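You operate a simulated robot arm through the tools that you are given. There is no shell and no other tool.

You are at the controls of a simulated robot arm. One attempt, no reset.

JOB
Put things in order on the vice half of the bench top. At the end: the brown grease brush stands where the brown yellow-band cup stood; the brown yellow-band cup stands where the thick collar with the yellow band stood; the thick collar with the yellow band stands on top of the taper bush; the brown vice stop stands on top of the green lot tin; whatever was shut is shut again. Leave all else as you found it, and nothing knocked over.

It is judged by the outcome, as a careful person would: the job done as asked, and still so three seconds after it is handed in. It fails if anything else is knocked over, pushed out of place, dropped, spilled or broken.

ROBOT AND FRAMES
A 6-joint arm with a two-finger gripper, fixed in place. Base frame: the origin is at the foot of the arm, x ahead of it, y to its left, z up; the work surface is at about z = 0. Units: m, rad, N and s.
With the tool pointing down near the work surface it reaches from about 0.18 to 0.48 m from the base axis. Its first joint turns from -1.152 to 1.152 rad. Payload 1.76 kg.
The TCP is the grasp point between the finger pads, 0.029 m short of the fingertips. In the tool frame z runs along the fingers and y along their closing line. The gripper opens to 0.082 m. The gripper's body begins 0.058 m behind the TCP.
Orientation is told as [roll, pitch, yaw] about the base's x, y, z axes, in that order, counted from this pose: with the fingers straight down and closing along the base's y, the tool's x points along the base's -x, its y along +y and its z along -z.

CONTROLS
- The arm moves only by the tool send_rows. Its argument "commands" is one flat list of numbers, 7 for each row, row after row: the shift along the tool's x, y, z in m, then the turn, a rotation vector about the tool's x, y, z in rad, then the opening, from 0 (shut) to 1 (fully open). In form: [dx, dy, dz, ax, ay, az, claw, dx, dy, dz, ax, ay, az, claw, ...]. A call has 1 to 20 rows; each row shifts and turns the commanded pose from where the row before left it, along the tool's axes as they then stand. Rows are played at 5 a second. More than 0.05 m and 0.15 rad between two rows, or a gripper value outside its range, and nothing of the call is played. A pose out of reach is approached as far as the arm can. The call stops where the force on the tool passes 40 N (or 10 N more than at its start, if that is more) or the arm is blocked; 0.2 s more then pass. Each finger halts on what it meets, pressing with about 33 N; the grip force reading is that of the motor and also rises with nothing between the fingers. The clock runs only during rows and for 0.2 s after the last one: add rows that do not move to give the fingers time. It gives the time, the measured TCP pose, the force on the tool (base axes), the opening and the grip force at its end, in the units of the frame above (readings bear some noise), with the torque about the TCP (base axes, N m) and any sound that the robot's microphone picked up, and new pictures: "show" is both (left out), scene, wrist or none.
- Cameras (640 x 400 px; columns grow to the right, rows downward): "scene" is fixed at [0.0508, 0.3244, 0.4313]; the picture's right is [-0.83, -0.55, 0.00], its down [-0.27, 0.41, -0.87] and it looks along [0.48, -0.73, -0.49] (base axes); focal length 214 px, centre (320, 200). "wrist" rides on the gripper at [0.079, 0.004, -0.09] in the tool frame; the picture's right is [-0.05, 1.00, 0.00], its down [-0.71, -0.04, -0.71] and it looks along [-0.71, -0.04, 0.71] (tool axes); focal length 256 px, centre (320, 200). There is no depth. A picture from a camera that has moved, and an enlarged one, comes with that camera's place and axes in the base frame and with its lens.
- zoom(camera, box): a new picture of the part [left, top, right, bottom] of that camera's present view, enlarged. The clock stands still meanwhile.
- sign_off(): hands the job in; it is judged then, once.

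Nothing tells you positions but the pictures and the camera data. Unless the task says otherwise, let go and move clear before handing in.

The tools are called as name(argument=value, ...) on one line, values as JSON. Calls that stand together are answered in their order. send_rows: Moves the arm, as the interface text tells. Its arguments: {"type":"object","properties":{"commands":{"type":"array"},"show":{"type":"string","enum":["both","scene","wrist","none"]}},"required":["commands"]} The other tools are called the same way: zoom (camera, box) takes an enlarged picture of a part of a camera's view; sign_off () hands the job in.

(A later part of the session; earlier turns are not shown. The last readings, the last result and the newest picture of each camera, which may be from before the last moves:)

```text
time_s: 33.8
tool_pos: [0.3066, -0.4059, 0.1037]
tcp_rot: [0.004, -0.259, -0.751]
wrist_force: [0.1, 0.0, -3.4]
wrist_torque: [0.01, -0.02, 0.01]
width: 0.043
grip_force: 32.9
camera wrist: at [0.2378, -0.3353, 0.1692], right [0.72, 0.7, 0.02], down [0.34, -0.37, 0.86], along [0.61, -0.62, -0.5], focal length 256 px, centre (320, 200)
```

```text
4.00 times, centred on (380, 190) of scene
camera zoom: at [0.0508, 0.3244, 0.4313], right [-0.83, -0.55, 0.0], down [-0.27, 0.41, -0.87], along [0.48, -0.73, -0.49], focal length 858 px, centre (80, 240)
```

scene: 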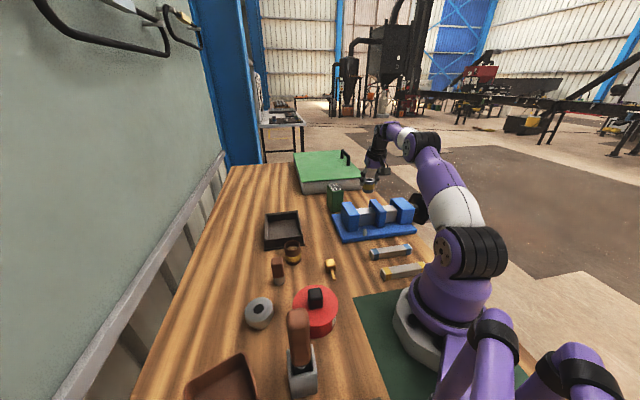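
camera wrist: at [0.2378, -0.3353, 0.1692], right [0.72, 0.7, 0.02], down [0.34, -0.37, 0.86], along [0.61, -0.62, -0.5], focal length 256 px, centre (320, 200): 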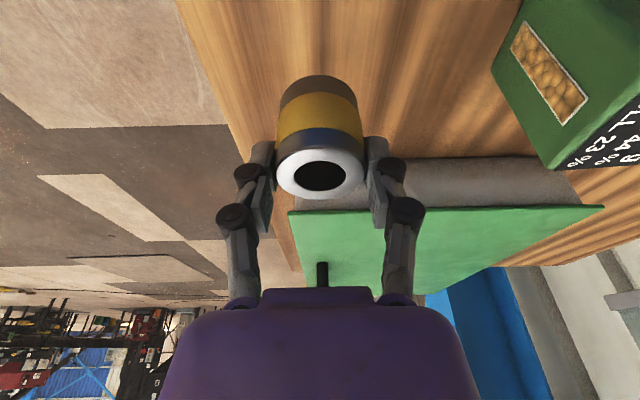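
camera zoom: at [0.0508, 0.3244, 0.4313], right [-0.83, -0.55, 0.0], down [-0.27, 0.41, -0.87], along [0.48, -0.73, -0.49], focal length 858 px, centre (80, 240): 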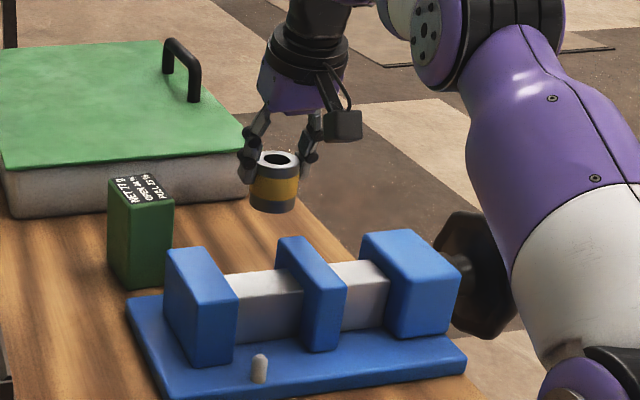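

The collar came up cleanly. I'll retract it inward and up over the vice, then swing it round to the taper bush at about (0.2925, 0.1725), keeping the same tilt so the collar stays upright.

send_rows(commands=[0.0346, 0, -0.0352, 0, 0, 0, 0.4, 0.0346, 0, -0.0352, 0, 0, 0, 0.4, 0.0346, 0, -0.0352, 0, 0, 0, 0.4, 0.0346, 0, -0.0352, 0, 0, 0, 0.4, 0, 0, 0, 0, 0, 0, 0.4], show="scene")

```text
time_s: 35.0
tool_pos: [0.1816, -0.2893, 0.2033]
tcp_rot: [0.003, -0.257, -0.75]
wrist_force: [0.0, 0.1, -3.8]
wrist_torque: [0.01, -0.03, -0.02]
width: 0.0428
grip_force: 33.0
```

scene: 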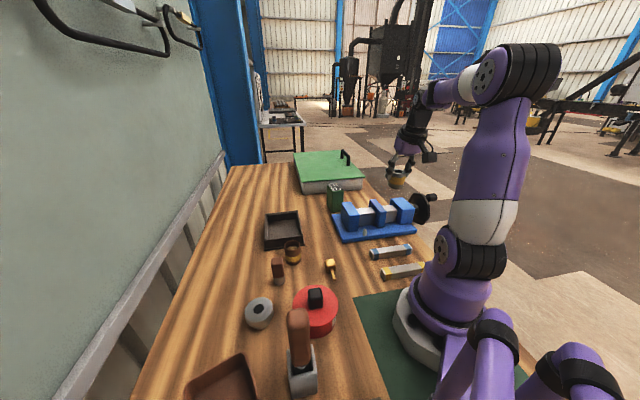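

The collar hangs level at z≈0.2, clear of everything. Swinging it around to above the taper bush now.

send_rows(commands=[-0.0081, 0.043, 0.0022, -0.0311, 0, -0.1168, 0.4, -0.0078, 0.0431, 0.0021, -0.0311, 0, -0.1168, 0.4, -0.0075, 0.0431, 0.002, -0.0311, 0, -0.1168, 0.4, -0.0072, 0.0432, 0.0019, -0.0311, 0, -0.1168, 0.4, -0.0069, 0.0432, 0.0018, -0.0311, 0, -0.1168, 0.4, -0.0066, 0.0433, 0.0017, -0.0311, 0, -0.1168, 0.4, -0.0062, 0.0433, 0.0017, -0.0311, 0, -0.1168, 0.4, -0.0059, 0.0434, 0.0016, -0.0311, 0, -0.1168, 0.4, -0.0056, 0.0434, 0.0015, -0.0311, 0, -0.1168, 0.4, -0.0053, 0.0434, 0.0014, -0.0311, 0, -0.1168, 0.4, -0.005, 0.0435, 0.0013, -0.0311, 0, -0.1168, 0.4, -0.0046, 0.0435, 0.0012, -0.0311, 0, -0.1168, 0.4, 0, 0, 0, 0, 0, 0, 0.4])

```text
time_s: 37.8
tool_pos: [0.2941, 0.1731, 0.2047]
tcp_rot: [0.0, -0.263, 0.701]
wrist_force: [0.5, -0.3, -4.2]
wrist_torque: [-0.02, 0.01, -0.01]
width: 0.043
grip_force: 32.4
camera wrist: at [0.2157, 0.111, 0.2704], right [-0.6, 0.8, 0.01], down [0.41, 0.29, 0.87], along [0.69, 0.53, -0.5], focal length 256 px, centre (320, 200)
```

scene: 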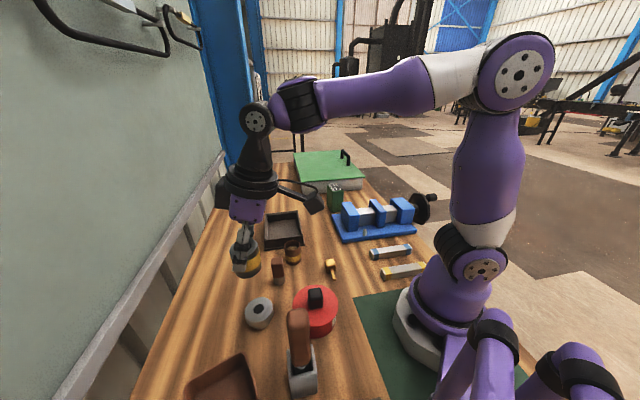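
wrist: 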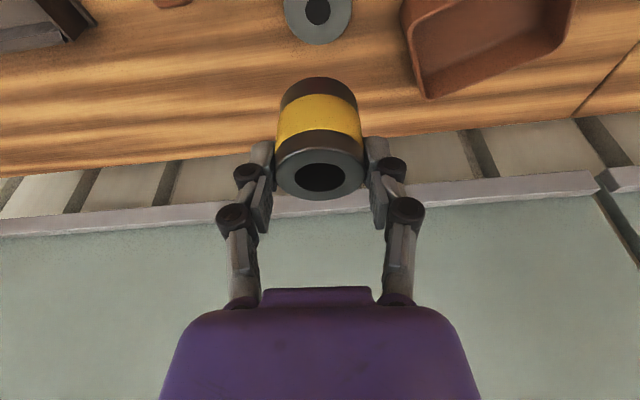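

zoom(camera="wrist", box=[270, 0, 370, 60])

zoom(camera="scene", box=[215, 220, 305, 340])

```text
6.40 times, centred on (320, 30) of wrist
camera zoom: at [0.2157, 0.111, 0.2704], right [-0.6, 0.8, 0.01], down [0.41, 0.29, 0.87], along [0.69, 0.53, -0.5], focal length 1638 px, centre (320, 1288)
```

zoom: 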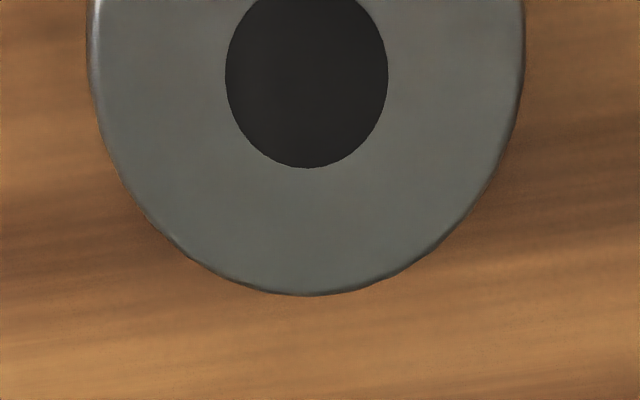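

```text
3.33 times, centred on (260, 280) of scene
camera zoom: at [0.0507, 0.3244, 0.4313], right [-0.83, -0.55, 0.0], down [-0.27, 0.41, -0.87], along [0.48, -0.73, -0.49], focal length 715 px, centre (520, -67)
```

zoom: 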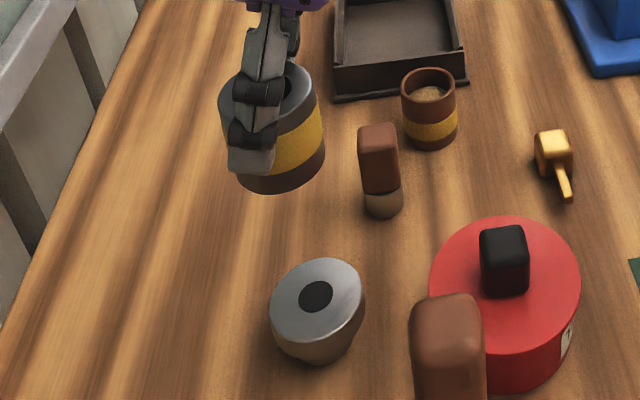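

The collar is level and directly over the bush (estimated bush centre (0.294, 0.1725), top z≈0.04). Lowering to just above contact.

send_rows(commands=[0.0091, 0, 0.0338, 0, 0, 0, 0.4, 0.0091, 0, 0.0338, 0, 0, 0, 0.4, 0.0052, 0, 0.0193, 0, 0, 0, 0.4, 0, 0, 0, 0, 0, 0, 0.4])

zoom(camera="scene", box=[220, 250, 300, 340])

zoom(camera="wrist", box=[220, 40, 420, 200])

```text
time_s: 38.8
tool_pos: [0.294, 0.1729, 0.113]
tcp_rot: [0.001, -0.264, 0.7]
wrist_force: [-0.5, 0.2, -4.0]
wrist_torque: [0.01, 0.01, 0.01]
width: 0.0429
grip_force: 32.5
camera wrist: at [0.2155, 0.1109, 0.1797], right [-0.6, 0.8, 0.01], down [0.41, 0.29, 0.87], along [0.69, 0.53, -0.5], focal length 256 px, centre (320, 200)
```

scene: 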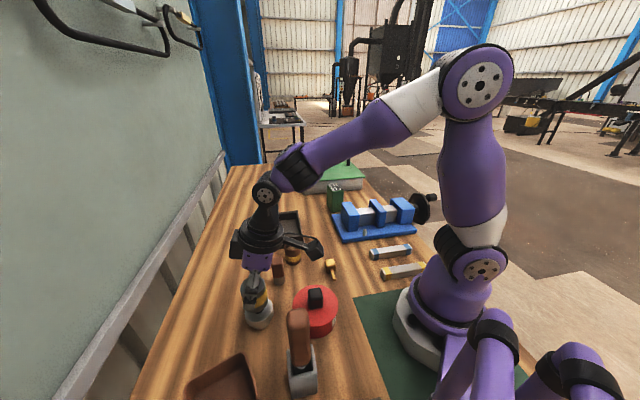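
wrist: 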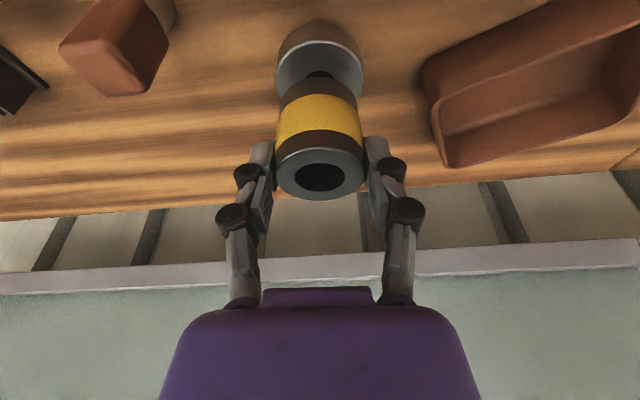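

```text
4.44 times, centred on (260, 295) of scene
camera zoom: at [0.0508, 0.3244, 0.4313], right [-0.83, -0.55, 0.0], down [-0.27, 0.41, -0.87], along [0.48, -0.73, -0.49], focal length 953 px, centre (587, -222)
```

zoom: 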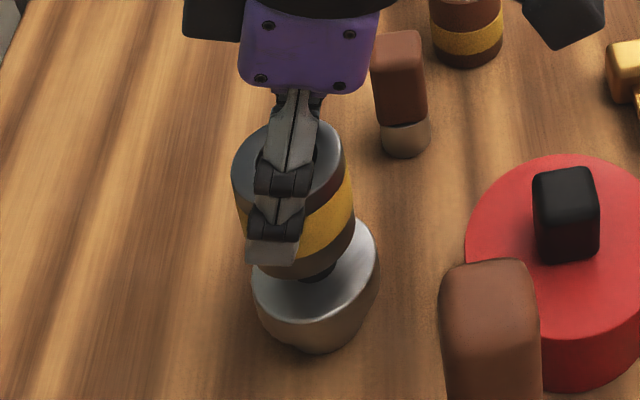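

```text
2.50 times, centred on (320, 120) of wrist
camera zoom: at [0.2155, 0.1109, 0.1797], right [-0.6, 0.8, 0.01], down [0.41, 0.29, 0.87], along [0.69, 0.53, -0.5], focal length 640 px, centre (320, 400)
```

zoom: 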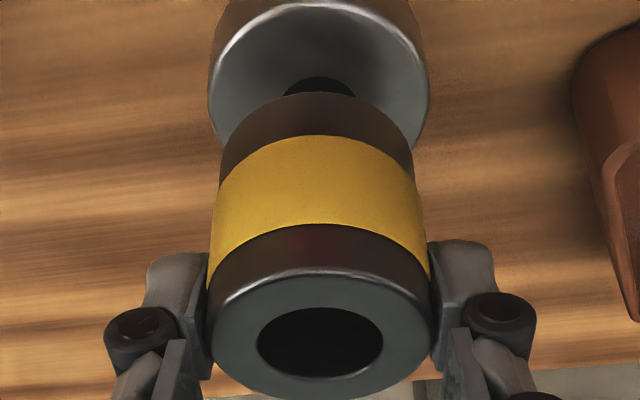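

Both views agree the collar is concentric with the bush. Lowering slowly toward contact.

send_rows(commands=[0.0026, 0, 0.0097, 0, 0, 0, 0.4, 0.0013, 0, 0.0048, 0, 0, 0, 0.4, 0, 0, 0, 0, 0, 0, 0.4], show="none")

zoom(camera="scene", box=[230, 260, 290, 330])

zoom(camera="wrist", box=[260, 20, 380, 120])

```text
time_s: 39.6
tool_pos: [0.2941, 0.1726, 0.0983]
tcp_rot: [0.002, -0.263, 0.699]
wrist_force: [-0.1, 0.9, -3.4]
wrist_torque: [-0.01, 0.01, -0.03]
width: 0.0429
grip_force: 33.0
```

```text
5.71 times, centred on (260, 295) of scene
camera zoom: at [0.0508, 0.3244, 0.4313], right [-0.83, -0.55, 0.0], down [-0.27, 0.41, -0.87], along [0.48, -0.73, -0.49], focal length 1226 px, centre (663, -343)
```

zoom: 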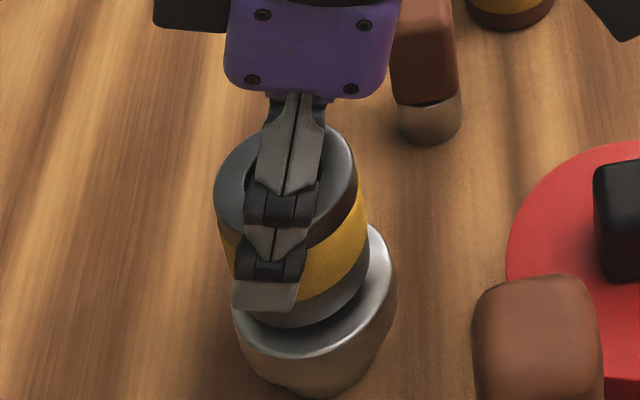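

```text
4.00 times, centred on (320, 70) of wrist
camera zoom: at [0.2161, 0.1106, 0.1654], right [-0.6, 0.8, 0.01], down [0.41, 0.29, 0.87], along [0.69, 0.53, -0.5], focal length 1024 px, centre (320, 720)
```

zoom: 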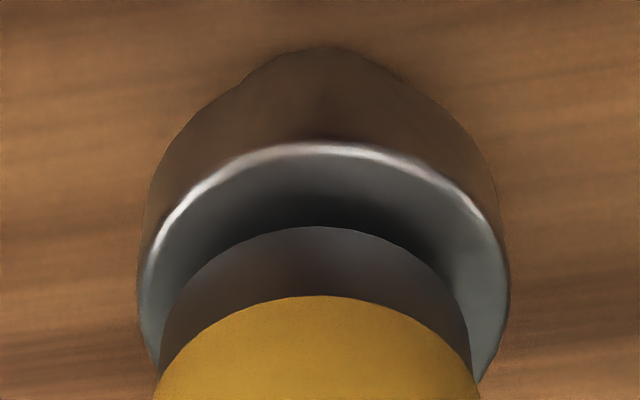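

send_rows(commands=[0.0008, 0, 0.0029, 0, 0, 0, 0.4, 0.0004, 0, 0.0014, 0, 0, 0, 0.4, 0, 0, 0, 0, 0, 0, 0.4], show="none")

zoom(camera="scene", box=[230, 260, 290, 330])

```text
time_s: 40.4
tool_pos: [0.2941, 0.1726, 0.0949]
tcp_rot: [0.001, -0.264, 0.699]
wrist_force: [0.3, -0.1, -4.0]
wrist_torque: [0.0, 0.07, 0.02]
width: 0.0431
grip_force: 33.1
```

```text
5.71 times, centred on (260, 295) of scene
camera zoom: at [0.0508, 0.3244, 0.4313], right [-0.83, -0.55, 0.0], down [-0.27, 0.41, -0.87], along [0.48, -0.73, -0.49], focal length 1226 px, centre (663, -343)
```

zoom: 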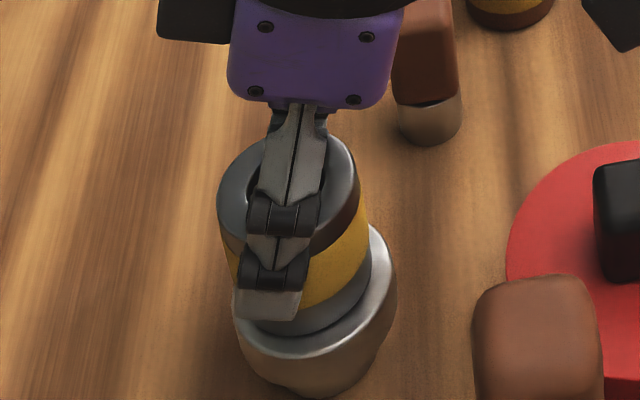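

send_rows(commands=[0.0003, 0, 0.001, 0, 0, 0, 0.4, 0.0003, 0, 0.001, 0, 0, 0, 0.4, 0, 0, 0, 0, 0, 0, 0.4], show="none")

```text
time_s: 41.2
tool_pos: [0.2955, 0.1724, 0.0939]
tcp_rot: [0.0, -0.267, 0.7]
wrist_force: [-2.3, -2.9, 19.6]
wrist_torque: [-0.19, 0.09, 0.12]
width: 0.043
grip_force: 32.4
```

Contact is felt at TCP z≈0.094, as expected. I'll ease off half a millimetre and open the fingers.

send_rows(commands=[-0.0002, 0, -0.0008, 0, 0, 0, 0.4, 0, 0, 0, 0, 0, 0, 0.5, 0, 0, 0, 0, 0, 0, 0.6, 0, 0, 0, 0, 0, 0, 0.7, 0, 0, 0, 0, 0, 0, 0.8])

zoom(camera="scene", box=[230, 260, 290, 330])

zoom(camera="wrist", box=[220, 20, 420, 210])

```text
time_s: 42.4
tool_pos: [0.2935, 0.1714, 0.0945]
tcp_rot: [0.0, -0.263, 0.701]
wrist_force: [-0.7, -1.1, -0.6]
wrist_torque: [0.0, -0.02, 0.04]
width: 0.0656
grip_force: 0.0
camera wrist: at [0.2161, 0.1104, 0.1598], right [-0.6, 0.8, 0.01], down [0.41, 0.29, 0.87], along [0.69, 0.53, -0.5], focal length 256 px, centre (320, 200)
```

scene: 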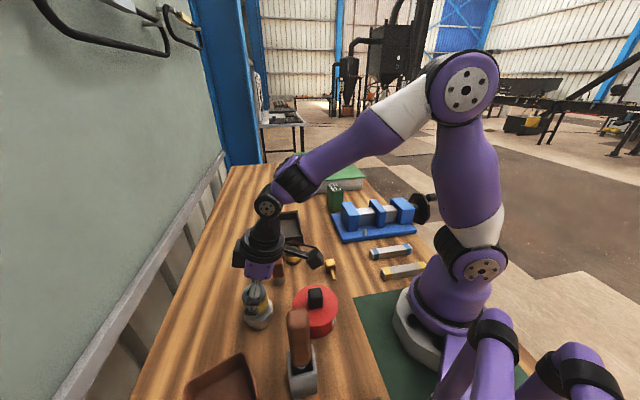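
wrist: 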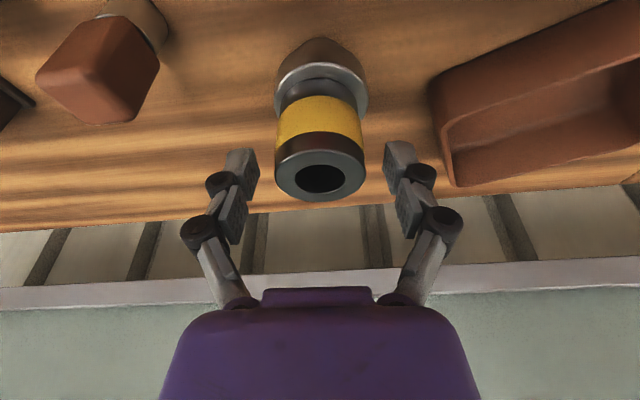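

```text
5.71 times, centred on (260, 295) of scene
camera zoom: at [0.0508, 0.3244, 0.4313], right [-0.83, -0.55, 0.0], down [-0.27, 0.41, -0.87], along [0.48, -0.73, -0.49], focal length 1226 px, centre (663, -343)
```

zoom: 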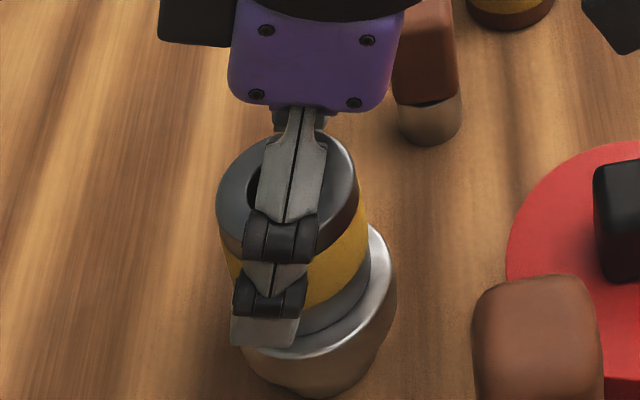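

```text
2.11 times, centred on (320, 115) of wrist
camera zoom: at [0.2161, 0.1104, 0.1598], right [-0.6, 0.8, 0.01], down [0.41, 0.29, 0.87], along [0.69, 0.53, -0.5], focal length 539 px, centre (320, 379)
```

zoom: 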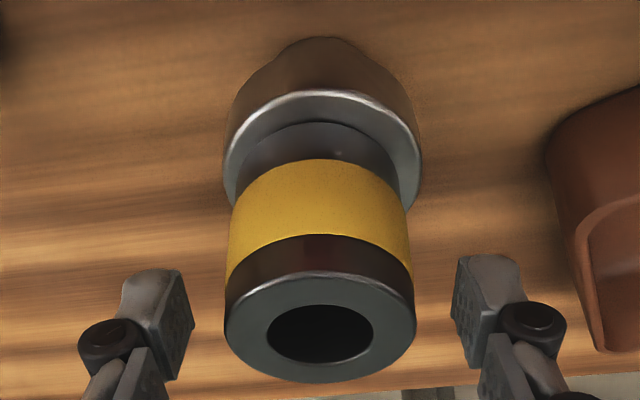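

The collar now stands squarely on the bush. I'll rise straight off it, then move over to the cup and line up with the tray edge (yaw about -0.77), keeping the tilt.

send_rows(commands=[-0.0073, 0, -0.027, 0, 0, 0, 0.8, -0.0073, 0, -0.027, 0, 0, 0, 0.8, -0.0073, 0, -0.027, 0, 0, 0, 0.8, -0.0073, 0, -0.027, 0, 0, 0, 0.8, 0.0169, -0.033, -0.0045, 0, 0, 0, 0.8, 0.0169, -0.033, -0.0045, 0, 0, 0, 0.8, 0.0169, -0.033, -0.0045, 0, 0, 0, 0.8, 0.0169, -0.033, -0.0045, 0, 0, 0, 0.8], show="scene")

send_rows(commands=[0, 0, 0, 0.0315, 0, 0.1183, 0.8, 0, 0, 0, 0.0315, 0, 0.1183, 0.8, 0, 0, 0, 0.0315, 0, 0.1183, 0.8, 0, 0, 0, 0.0315, 0, 0.1183, 0.8, 0, 0, 0, 0.0315, 0, 0.1183, 0.8, 0, 0, 0, 0.0315, 0, 0.1183, 0.8, 0, 0, 0, 0.0315, 0, 0.1183, 0.8, 0, 0, 0, 0.0315, 0, 0.1183, 0.8, 0, 0, 0, 0.0315, 0, 0.1183, 0.8, 0, 0, 0, 0.0315, 0, 0.1183, 0.8, 0, 0, 0, 0.0315, 0, 0.1183, 0.8, 0, 0, 0, 0.0315, 0, 0.1183, 0.8, 0, 0, 0, 0, 0, 0, 0.8], show="both")

```text
time_s: 44.2
tool_pos: [0.3248, 0.0249, 0.2058]
tcp_rot: [0.0, -0.264, 0.7]
wrist_force: [0.8, 0.2, 0.6]
wrist_torque: [0.02, 0.0, 0.01]
width: 0.0656
grip_force: 0.0
```

scene: 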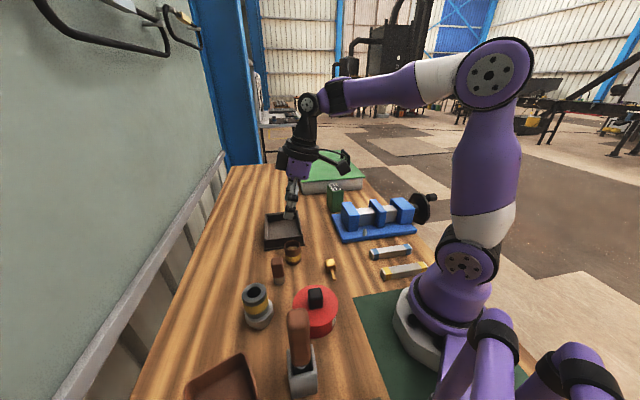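

```text
time_s: 47.0
tool_pos: [0.3254, 0.0259, 0.205]
tcp_rot: [0.004, -0.258, -0.773]
wrist_force: [0.4, -0.7, -0.5]
wrist_torque: [0.01, 0.01, -0.01]
width: 0.0656
grip_force: 0.0
camera wrist: at [0.2579, 0.0977, 0.2719], right [0.73, 0.68, 0.02], down [0.33, -0.38, 0.86], along [0.59, -0.63, -0.5], focal length 256 px, centre (320, 200)
```

scene: 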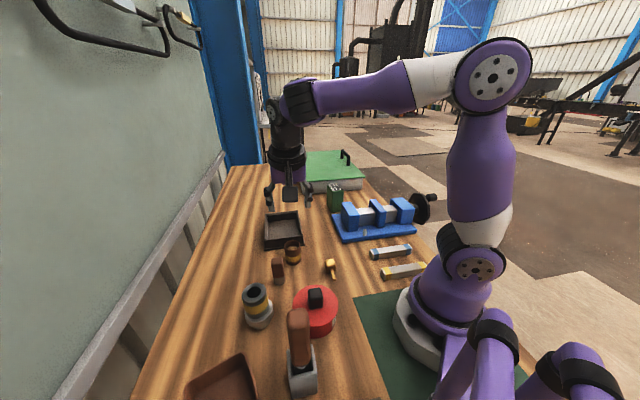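
wrist: 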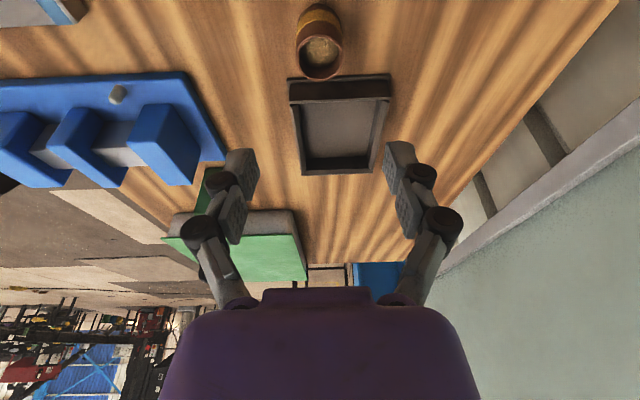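

zoom(camera="wrist", box=[270, 0, 370, 90])

zoom(camera="scene", box=[265, 235, 315, 290])

zoom(camera="scene", box=[235, 270, 285, 340])

```text
4.44 times, centred on (320, 45) of wrist
camera zoom: at [0.2579, 0.0977, 0.2719], right [0.73, 0.68, 0.02], down [0.33, -0.38, 0.86], along [0.59, -0.63, -0.5], focal length 1138 px, centre (320, 889)
```

zoom: 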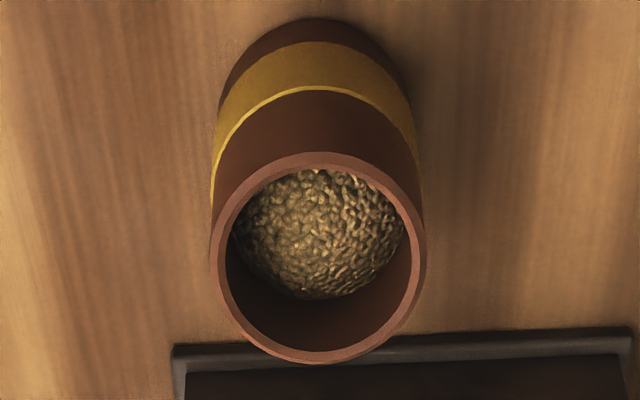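

```text
7.27 times, centred on (290, 262) of scene
camera zoom: at [0.0508, 0.3244, 0.4313], right [-0.83, -0.55, 0.0], down [-0.27, 0.41, -0.87], along [0.48, -0.73, -0.49], focal length 1560 px, centre (538, -254)
```

zoom: 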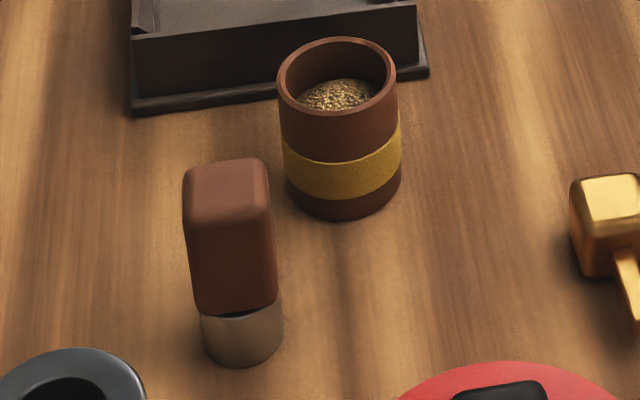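

```text
5.71 times, centred on (260, 305) of scene
camera zoom: at [0.0508, 0.3244, 0.4313], right [-0.83, -0.55, 0.0], down [-0.27, 0.41, -0.87], along [0.48, -0.73, -0.49], focal length 1226 px, centre (663, -400)
```

zoom: 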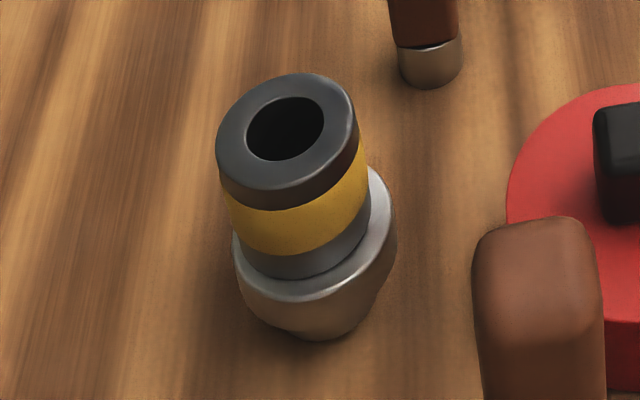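

The collar on the bush looks stable. The cup stands at about (0.346, 0.005), 57 mm tall and 42 mm wide, filled with grain, so I'll keep it level. Moving over it and partway down.

send_rows(commands=[-0.0283, -0.0006, 0.0075, 0, 0, 0, 0.8, 0.0089, 0, 0.0338, 0, 0, 0, 0.8, 0.0089, 0, 0.0338, 0, 0, 0, 0.8, 0.0089, 0, 0.0338, 0, 0, 0, 0.8, 0, 0, 0, 0, 0, 0, 0.8])

zoom(camera="wrist", box=[200, 40, 440, 210])

zoom(camera="scene", box=[250, 200, 330, 290])

```text
time_s: 48.2
tool_pos: [0.3484, 0.0041, 0.0986]
tcp_rot: [0.005, -0.26, -0.772]
wrist_force: [-0.8, -0.6, -1.1]
wrist_torque: [0.02, 0.01, 0.02]
width: 0.0657
grip_force: 0.0
camera wrist: at [0.2792, 0.0764, 0.1651], right [0.73, 0.68, 0.02], down [0.33, -0.38, 0.86], along [0.6, -0.63, -0.5], focal length 256 px, centre (320, 200)
```

scene: 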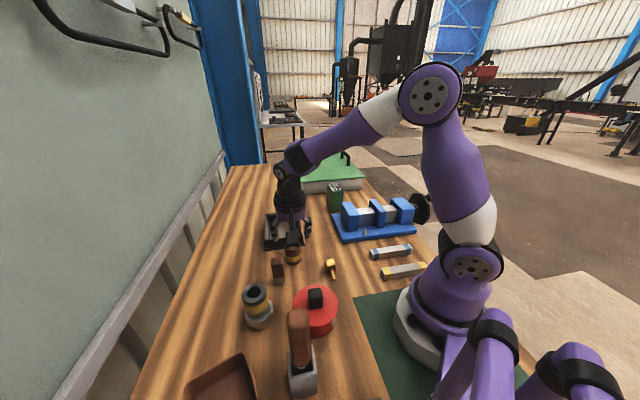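
wrist: 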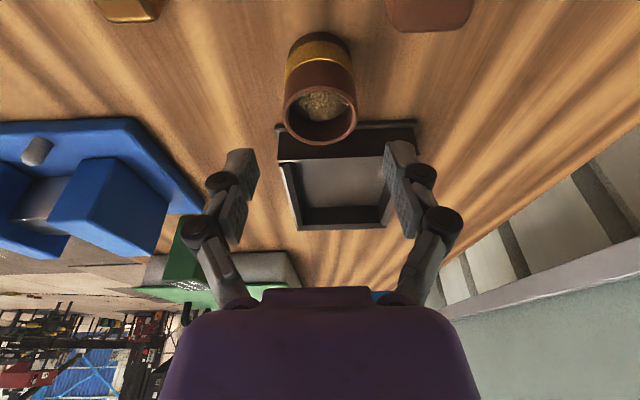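

```text
2.35 times, centred on (320, 125) of wrist
camera zoom: at [0.2792, 0.0764, 0.1651], right [0.73, 0.68, 0.02], down [0.33, -0.38, 0.86], along [0.6, -0.63, -0.5], focal length 602 px, centre (320, 376)
```

zoom: 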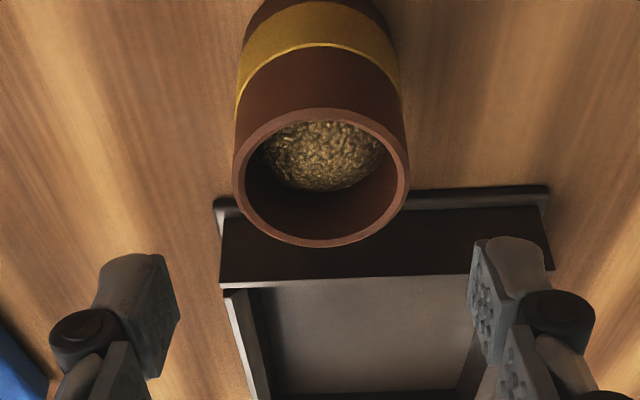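

```text
4.44 times, centred on (290, 245) of scene
camera zoom: at [0.0508, 0.3244, 0.4313], right [-0.83, -0.55, 0.0], down [-0.27, 0.41, -0.87], along [0.48, -0.73, -0.49], focal length 953 px, centre (453, 0)
```

zoom: 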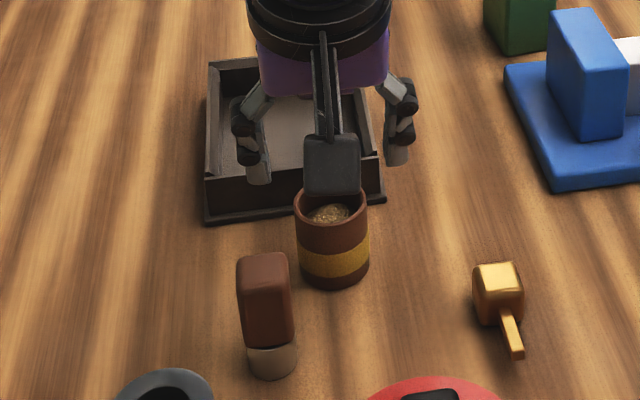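

The cup is centred between the fingers with a comfortable gap to the tray. Descending to grip height.

send_rows(commands=[0.0029, 0, -0.0008, 0, 0, 0, 0.8, 0.0064, 0, 0.0242, 0, 0, 0, 0.8, 0.006, 0, 0.0228, 0, 0, 0, 0.8, 0, 0, 0, 0, 0, 0, 0.8])

zoom(camera="wrist", box=[200, 40, 440, 210])

```text
time_s: 49.2
tool_pos: [0.3448, 0.0086, 0.0505]
tcp_rot: [0.004, -0.26, -0.772]
wrist_force: [0.7, 0.3, -0.2]
wrist_torque: [0.01, -0.02, 0.01]
width: 0.0657
grip_force: 0.1
camera wrist: at [0.2771, 0.0792, 0.1173], right [0.73, 0.68, 0.02], down [0.33, -0.38, 0.86], along [0.6, -0.63, -0.5], focal length 256 px, centre (320, 200)
```

scene: 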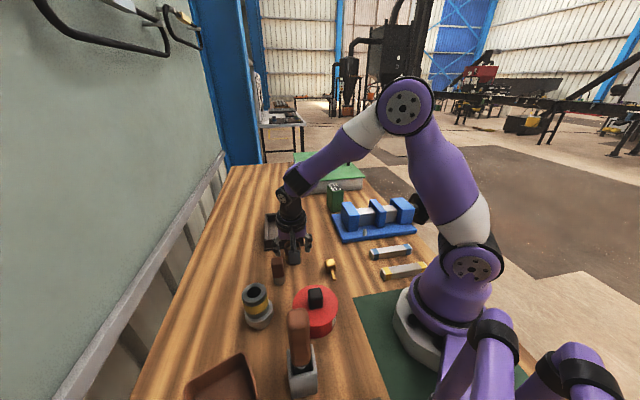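
wrist: 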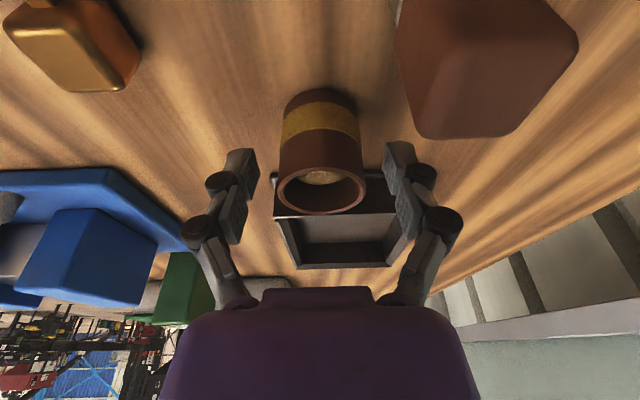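

```text
2.35 times, centred on (320, 125) of wrist
camera zoom: at [0.2771, 0.0792, 0.1173], right [0.73, 0.68, 0.02], down [0.33, -0.38, 0.86], along [0.6, -0.63, -0.5], focal length 602 px, centre (320, 376)
```

zoom: 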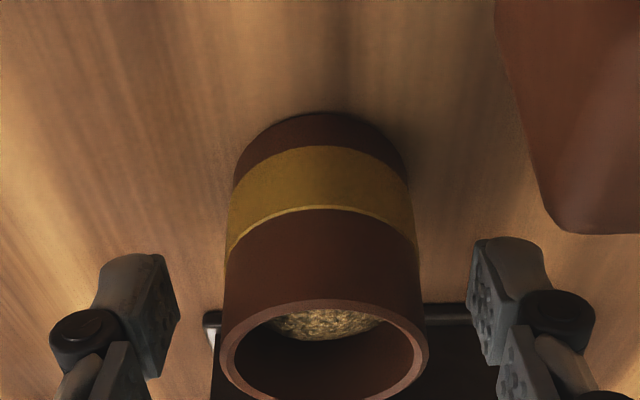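

send_rows(commands=[0, 0, 0, 0, 0, 0, 0.65, 0, 0, 0, 0, 0, 0, 0.52, 0, 0, 0, 0, 0, 0, 0.42, 0, 0, 0, 0, 0, 0, 0.4])

zoom(camera="wrist", box=[200, 60, 440, 230])

```text
time_s: 50.2
tool_pos: [0.3446, 0.008, 0.0511]
tcp_rot: [0.007, -0.259, -0.772]
wrist_force: [-2.0, 0.6, 3.3]
wrist_torque: [0.01, 0.02, 0.0]
width: 0.0413
grip_force: 32.9
camera wrist: at [0.2772, 0.0792, 0.1176], right [0.73, 0.68, 0.02], down [0.33, -0.38, 0.86], along [0.6, -0.63, -0.5], focal length 256 px, centre (320, 200)
```

scene: 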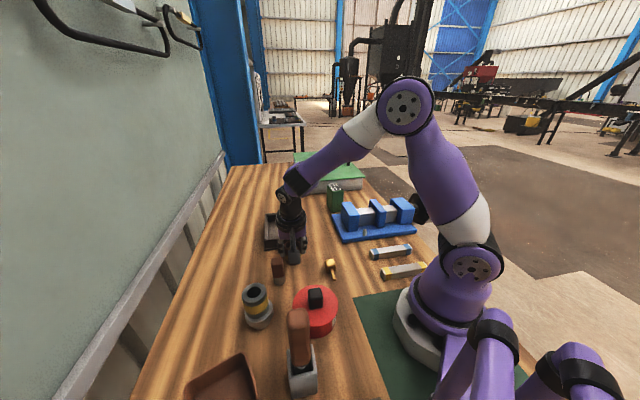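
wrist: 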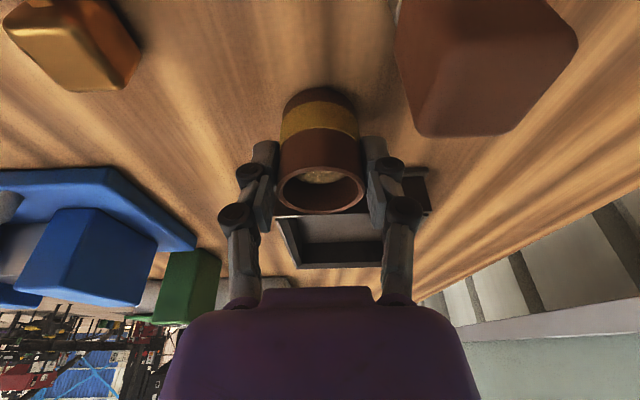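

```text
2.35 times, centred on (320, 145) of wrist
camera zoom: at [0.2772, 0.0792, 0.1176], right [0.73, 0.68, 0.02], down [0.33, -0.38, 0.86], along [0.6, -0.63, -0.5], focal length 602 px, centre (320, 329)
```

zoom: 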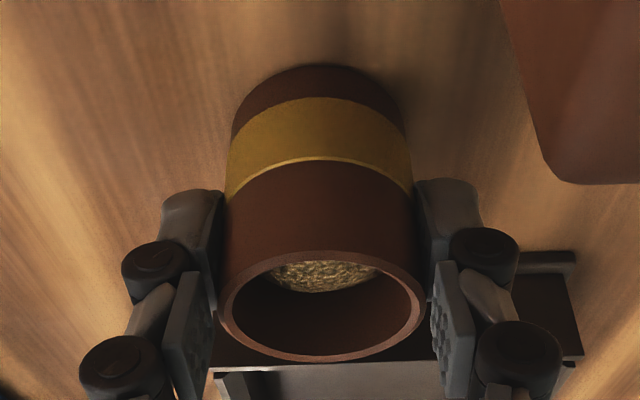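

The cup is held at 41 mm; it stood at about (0.345, 0.0072). I'll lift it gently and straight up, then carry it at constant orientation above the vice.

send_rows(commands=[-0.0013, 0, -0.0048, 0, 0, 0, 0.4, -0.0038, 0, -0.0145, 0, 0, 0, 0.4, -0.0064, 0, -0.0242, 0, 0, 0, 0.4, -0.0064, 0, -0.0242, 0, 0, 0, 0.4, -0.0064, 0, -0.0242, 0, 0, 0, 0.4, -0.0064, 0, -0.0242, 0, 0, 0, 0.4, -0.0064, 0, -0.0242, 0, 0, 0, 0.4, 0, 0, 0, 0, 0, 0, 0.4])

zoom(camera="wrist", box=[200, 60, 440, 230])

```text
time_s: 52.0
tool_pos: [0.3454, 0.0066, 0.1977]
tcp_rot: [0.003, -0.259, -0.772]
wrist_force: [-0.1, 0.9, -1.2]
wrist_torque: [0.01, -0.01, 0.02]
width: 0.0415
grip_force: 33.1
camera wrist: at [0.2768, 0.0789, 0.2636], right [0.73, 0.68, 0.02], down [0.33, -0.38, 0.86], along [0.6, -0.63, -0.5], focal length 256 px, centre (320, 200)
```

scene: 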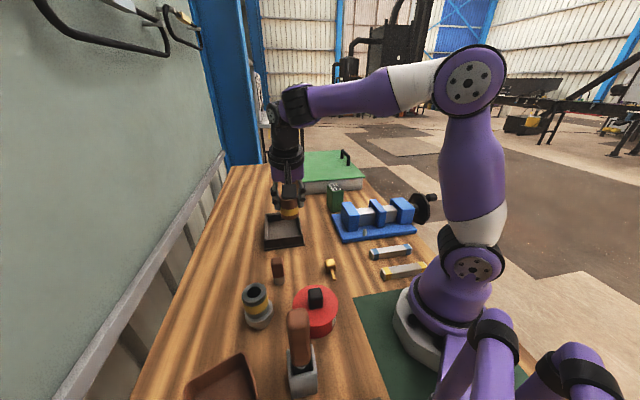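
wrist: 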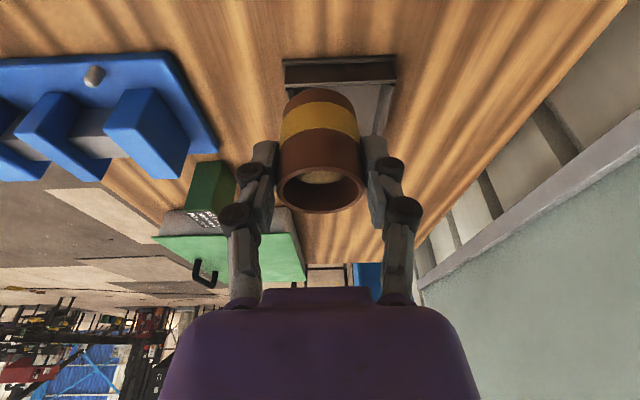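

```text
2.35 times, centred on (320, 145) of wrist
camera zoom: at [0.2768, 0.0789, 0.2636], right [0.73, 0.68, 0.02], down [0.33, -0.38, 0.86], along [0.6, -0.63, -0.5], focal length 602 px, centre (320, 329)
```

zoom: 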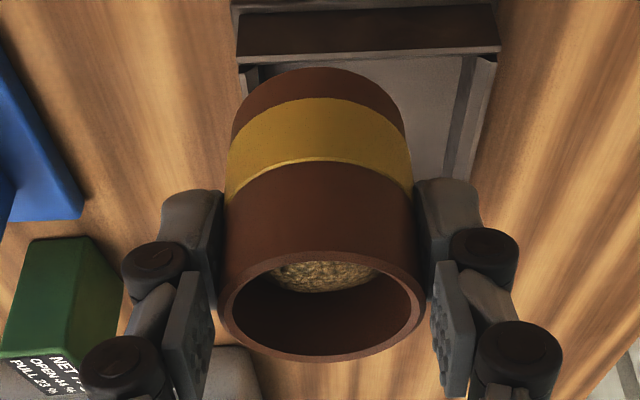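

The cup rose cleanly with its fill undisturbed. Carrying it to a waypoint above and inside the vice at z≈0.18.

send_rows(commands=[-0.0126, -0.027, 0.0048, 0, 0, 0, 0.4, -0.0126, -0.027, 0.0048, 0, 0, 0, 0.4, -0.0126, -0.027, 0.0048, 0, 0, 0, 0.4, -0.0126, -0.027, 0.0048, 0, 0, 0, 0.4, -0.0126, -0.027, 0.0048, 0, 0, 0, 0.4, -0.0126, -0.027, 0.0048, 0, 0, 0, 0.4, -0.0126, -0.027, 0.0048, 0, 0, 0, 0.4, -0.0126, -0.027, 0.0048, 0, 0, 0, 0.4, -0.0126, -0.027, 0.0048, 0, 0, 0, 0.4, -0.0126, -0.027, 0.0048, 0, 0, 0, 0.4, -0.0126, -0.027, 0.0048, 0, 0, 0, 0.4, -0.0126, -0.027, 0.0048, 0, 0, 0, 0.4, 0, 0, 0, 0, 0, 0, 0.4])

```text
time_s: 54.8
tool_pos: [0.2339, -0.3371, 0.1791]
tcp_rot: [0.007, -0.258, -0.771]
wrist_force: [0.0, -0.2, 0.2]
wrist_torque: [-0.02, 0.02, -0.03]
width: 0.0415
grip_force: 33.2
camera wrist: at [0.1663, -0.2654, 0.2451], right [0.73, 0.68, 0.02], down [0.33, -0.38, 0.86], along [0.6, -0.63, -0.5], focal length 256 px, centre (320, 200)
```

scene: 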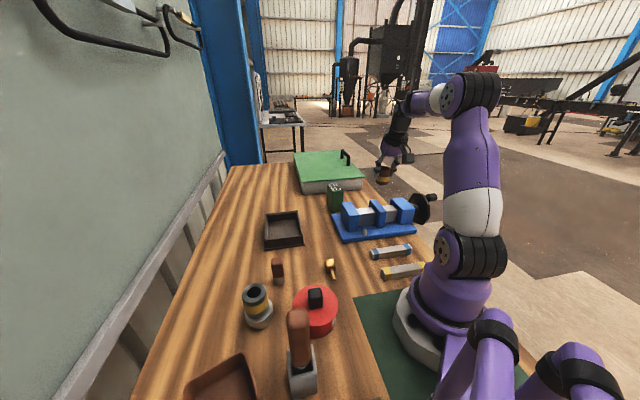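
wrist: 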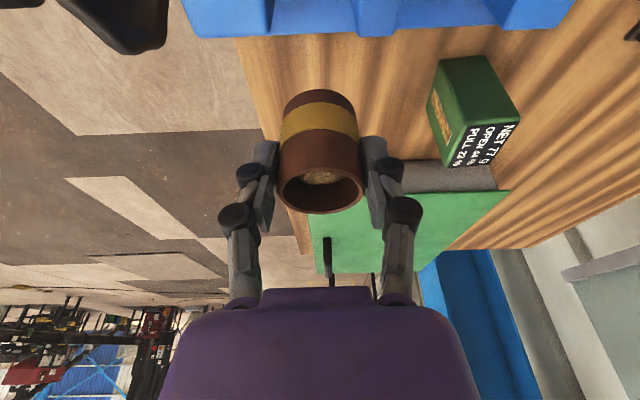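

send_rows(commands=[-0.0196, 0.0005, 0.0231, 0, 0, 0, 0.4, -0.0196, 0.0005, 0.0231, 0, 0, 0, 0.4, -0.0196, 0.0005, 0.0231, 0, 0, 0, 0.4, -0.0196, 0.0006, 0.0231, 0, 0, 0, 0.4, 0, 0, 0, 0, 0, 0, 0.4])

zoom(camera="scene", box=[330, 140, 430, 240])

```text
time_s: 56.0
tool_pos: [0.3079, -0.405, 0.1079]
tcp_rot: [0.005, -0.259, -0.773]
wrist_force: [0.1, -0.3, -0.8]
wrist_torque: [-0.02, -0.01, 0.03]
width: 0.0415
grip_force: 33.1
camera wrist: at [0.2392, -0.3328, 0.1761], right [0.73, 0.68, 0.02], down [0.33, -0.38, 0.86], along [0.6, -0.63, -0.5], focal length 256 px, centre (320, 200)
```

scene: 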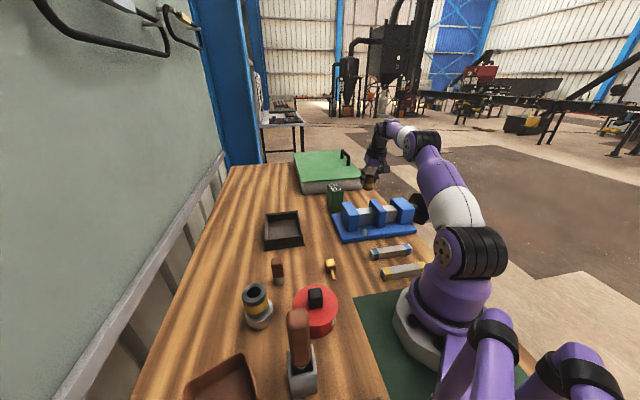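
wrist: 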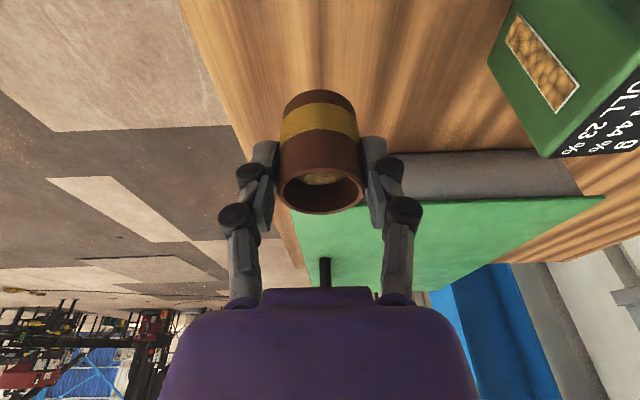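

```text
4.00 times, centred on (380, 190) of scene
camera zoom: at [0.0508, 0.3244, 0.4313], right [-0.83, -0.55, 0.0], down [-0.27, 0.41, -0.87], along [0.48, -0.73, -0.49], focal length 858 px, centre (80, 240)
```

zoom: 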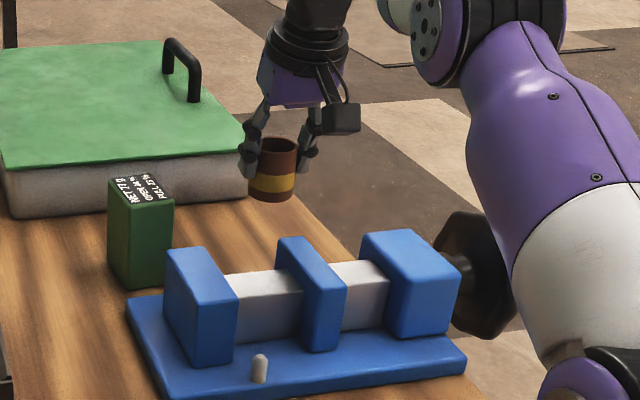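

send_rows(commands=[0.0064, 0, 0.0242, 0, 0, 0, 0.4, 0.0051, 0, 0.0193, 0, 0, 0, 0.4, 0.002, 0, 0.0077, 0, 0, 0, 0.4, 0, 0, 0, 0, 0, 0, 0.4])

zoom(camera="scene", box=[330, 150, 420, 230])

```text
time_s: 57.0
tool_pos: [0.3075, -0.4031, 0.0565]
tcp_rot: [0.004, -0.258, -0.771]
wrist_force: [0.3, -0.7, 0.4]
wrist_torque: [0.0, 0.01, 0.0]
width: 0.0414
grip_force: 33.2
camera wrist: at [0.2389, -0.3328, 0.1228], right [0.73, 0.68, 0.02], down [0.33, -0.38, 0.86], along [0.6, -0.63, -0.5], focal length 256 px, centre (320, 200)
```

scene: 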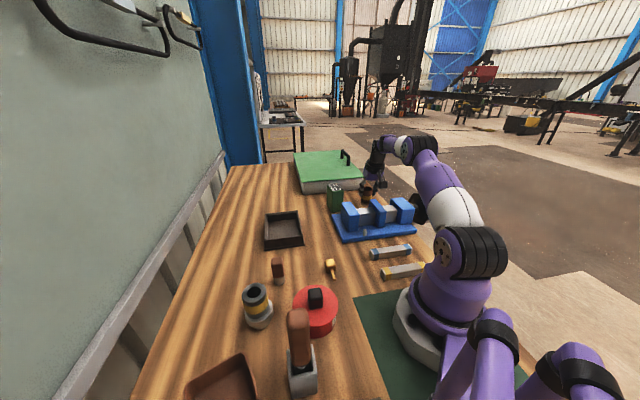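
wrist: 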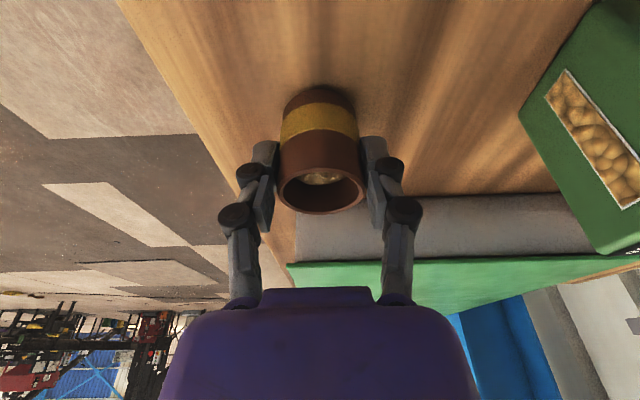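

```text
5.00 times, centred on (375, 190) of scene
camera zoom: at [0.0508, 0.3244, 0.4313], right [-0.83, -0.55, 0.0], down [-0.27, 0.41, -0.87], along [0.48, -0.73, -0.49], focal length 1072 px, centre (45, 250)
```

zoom: 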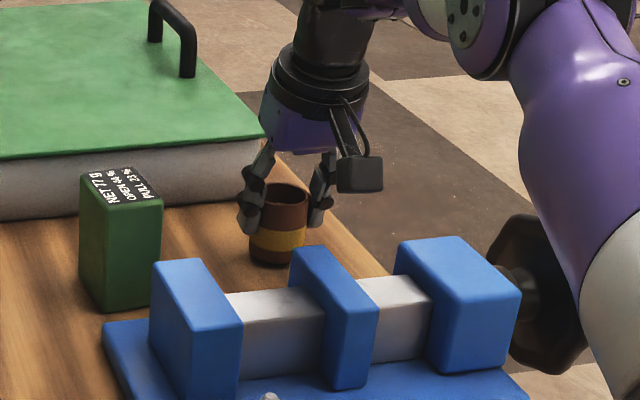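

send_rows(commands=[0.0008, 0, 0.0029, 0, 0, 0, 0.4, 0.0003, 0, 0.001, 0, 0, 0, 0.4, 0, 0, 0, 0, 0, 0, 0.4], show="none")

```text
time_s: 57.8
tool_pos: [0.307, -0.4051, 0.0532]
tcp_rot: [0.003, -0.258, -0.77]
wrist_force: [-0.3, -0.5, -0.6]
wrist_torque: [-0.02, -0.01, 0.02]
width: 0.0413
grip_force: 33.4
```

send_rows(commands=[0.0003, 0, 0.001, 0, 0, 0, 0.4, 0.0003, 0, 0.001, 0, 0, 0, 0.4, 0, 0, 0, 0, 0, 0, 0.4], show="none")

```text
time_s: 58.6
tool_pos: [0.3074, -0.4053, 0.0501]
tcp_rot: [0.005, -0.259, -0.771]
wrist_force: [-2.1, 2.5, 8.2]
wrist_torque: [0.05, 0.0, 0.04]
width: 0.0414
grip_force: 32.4
```

Contact is felt (about 8 N), so the cup is on the bench where the collar stood. Opening slowly.

send_rows(commands=[0, 0, 0, 0, 0, 0, 0.5, 0, 0, 0, 0, 0, 0, 0.6, 0, 0, 0, 0, 0, 0, 0.7, 0, 0, 0, 0, 0, 0, 0.8, 0, 0, 0, 0, 0, 0, 0.8])

zoom(camera="wrist", box=[200, 60, 440, 230])

```text
time_s: 59.8
tool_pos: [0.3068, -0.4043, 0.0503]
tcp_rot: [0.003, -0.258, -0.77]
wrist_force: [0.6, -0.2, -0.1]
wrist_torque: [0.0, 0.01, -0.05]
width: 0.0655
grip_force: 0.0
camera wrist: at [0.2395, -0.3329, 0.1168], right [0.73, 0.68, 0.02], down [0.33, -0.38, 0.86], along [0.6, -0.63, -0.5], focal length 256 px, centre (320, 200)
```

scene: 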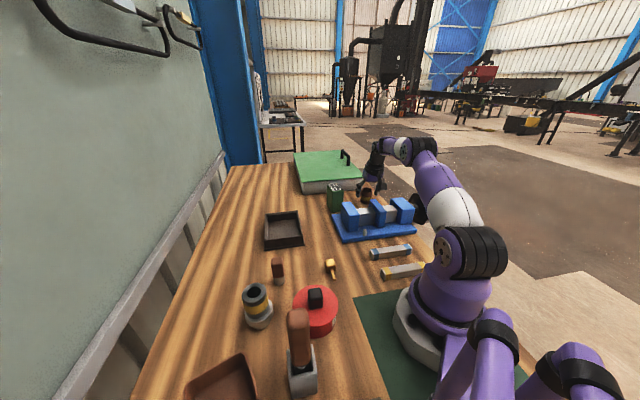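
wrist: 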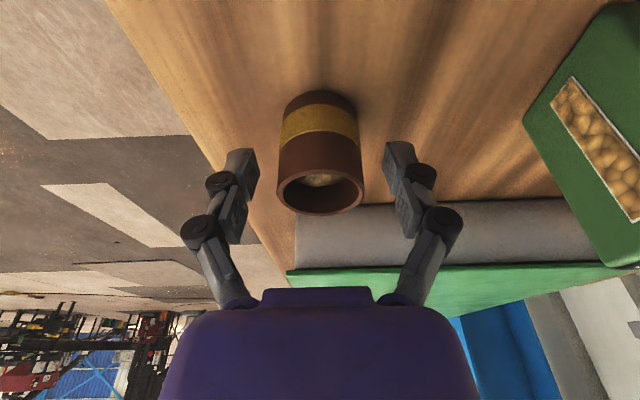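

```text
2.35 times, centred on (320, 145) of wrist
camera zoom: at [0.2395, -0.3329, 0.1168], right [0.73, 0.68, 0.02], down [0.33, -0.38, 0.86], along [0.6, -0.63, -0.5], focal length 602 px, centre (320, 329)
```

zoom: 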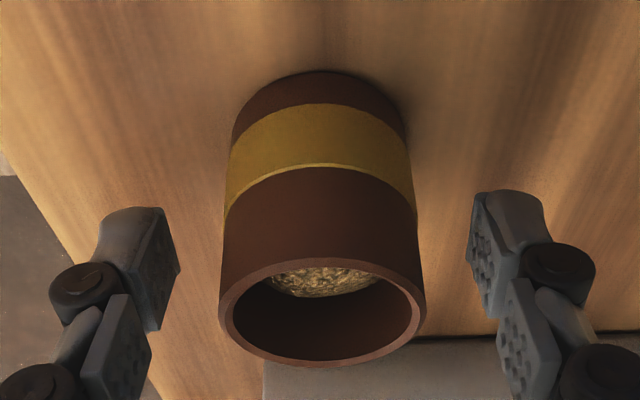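

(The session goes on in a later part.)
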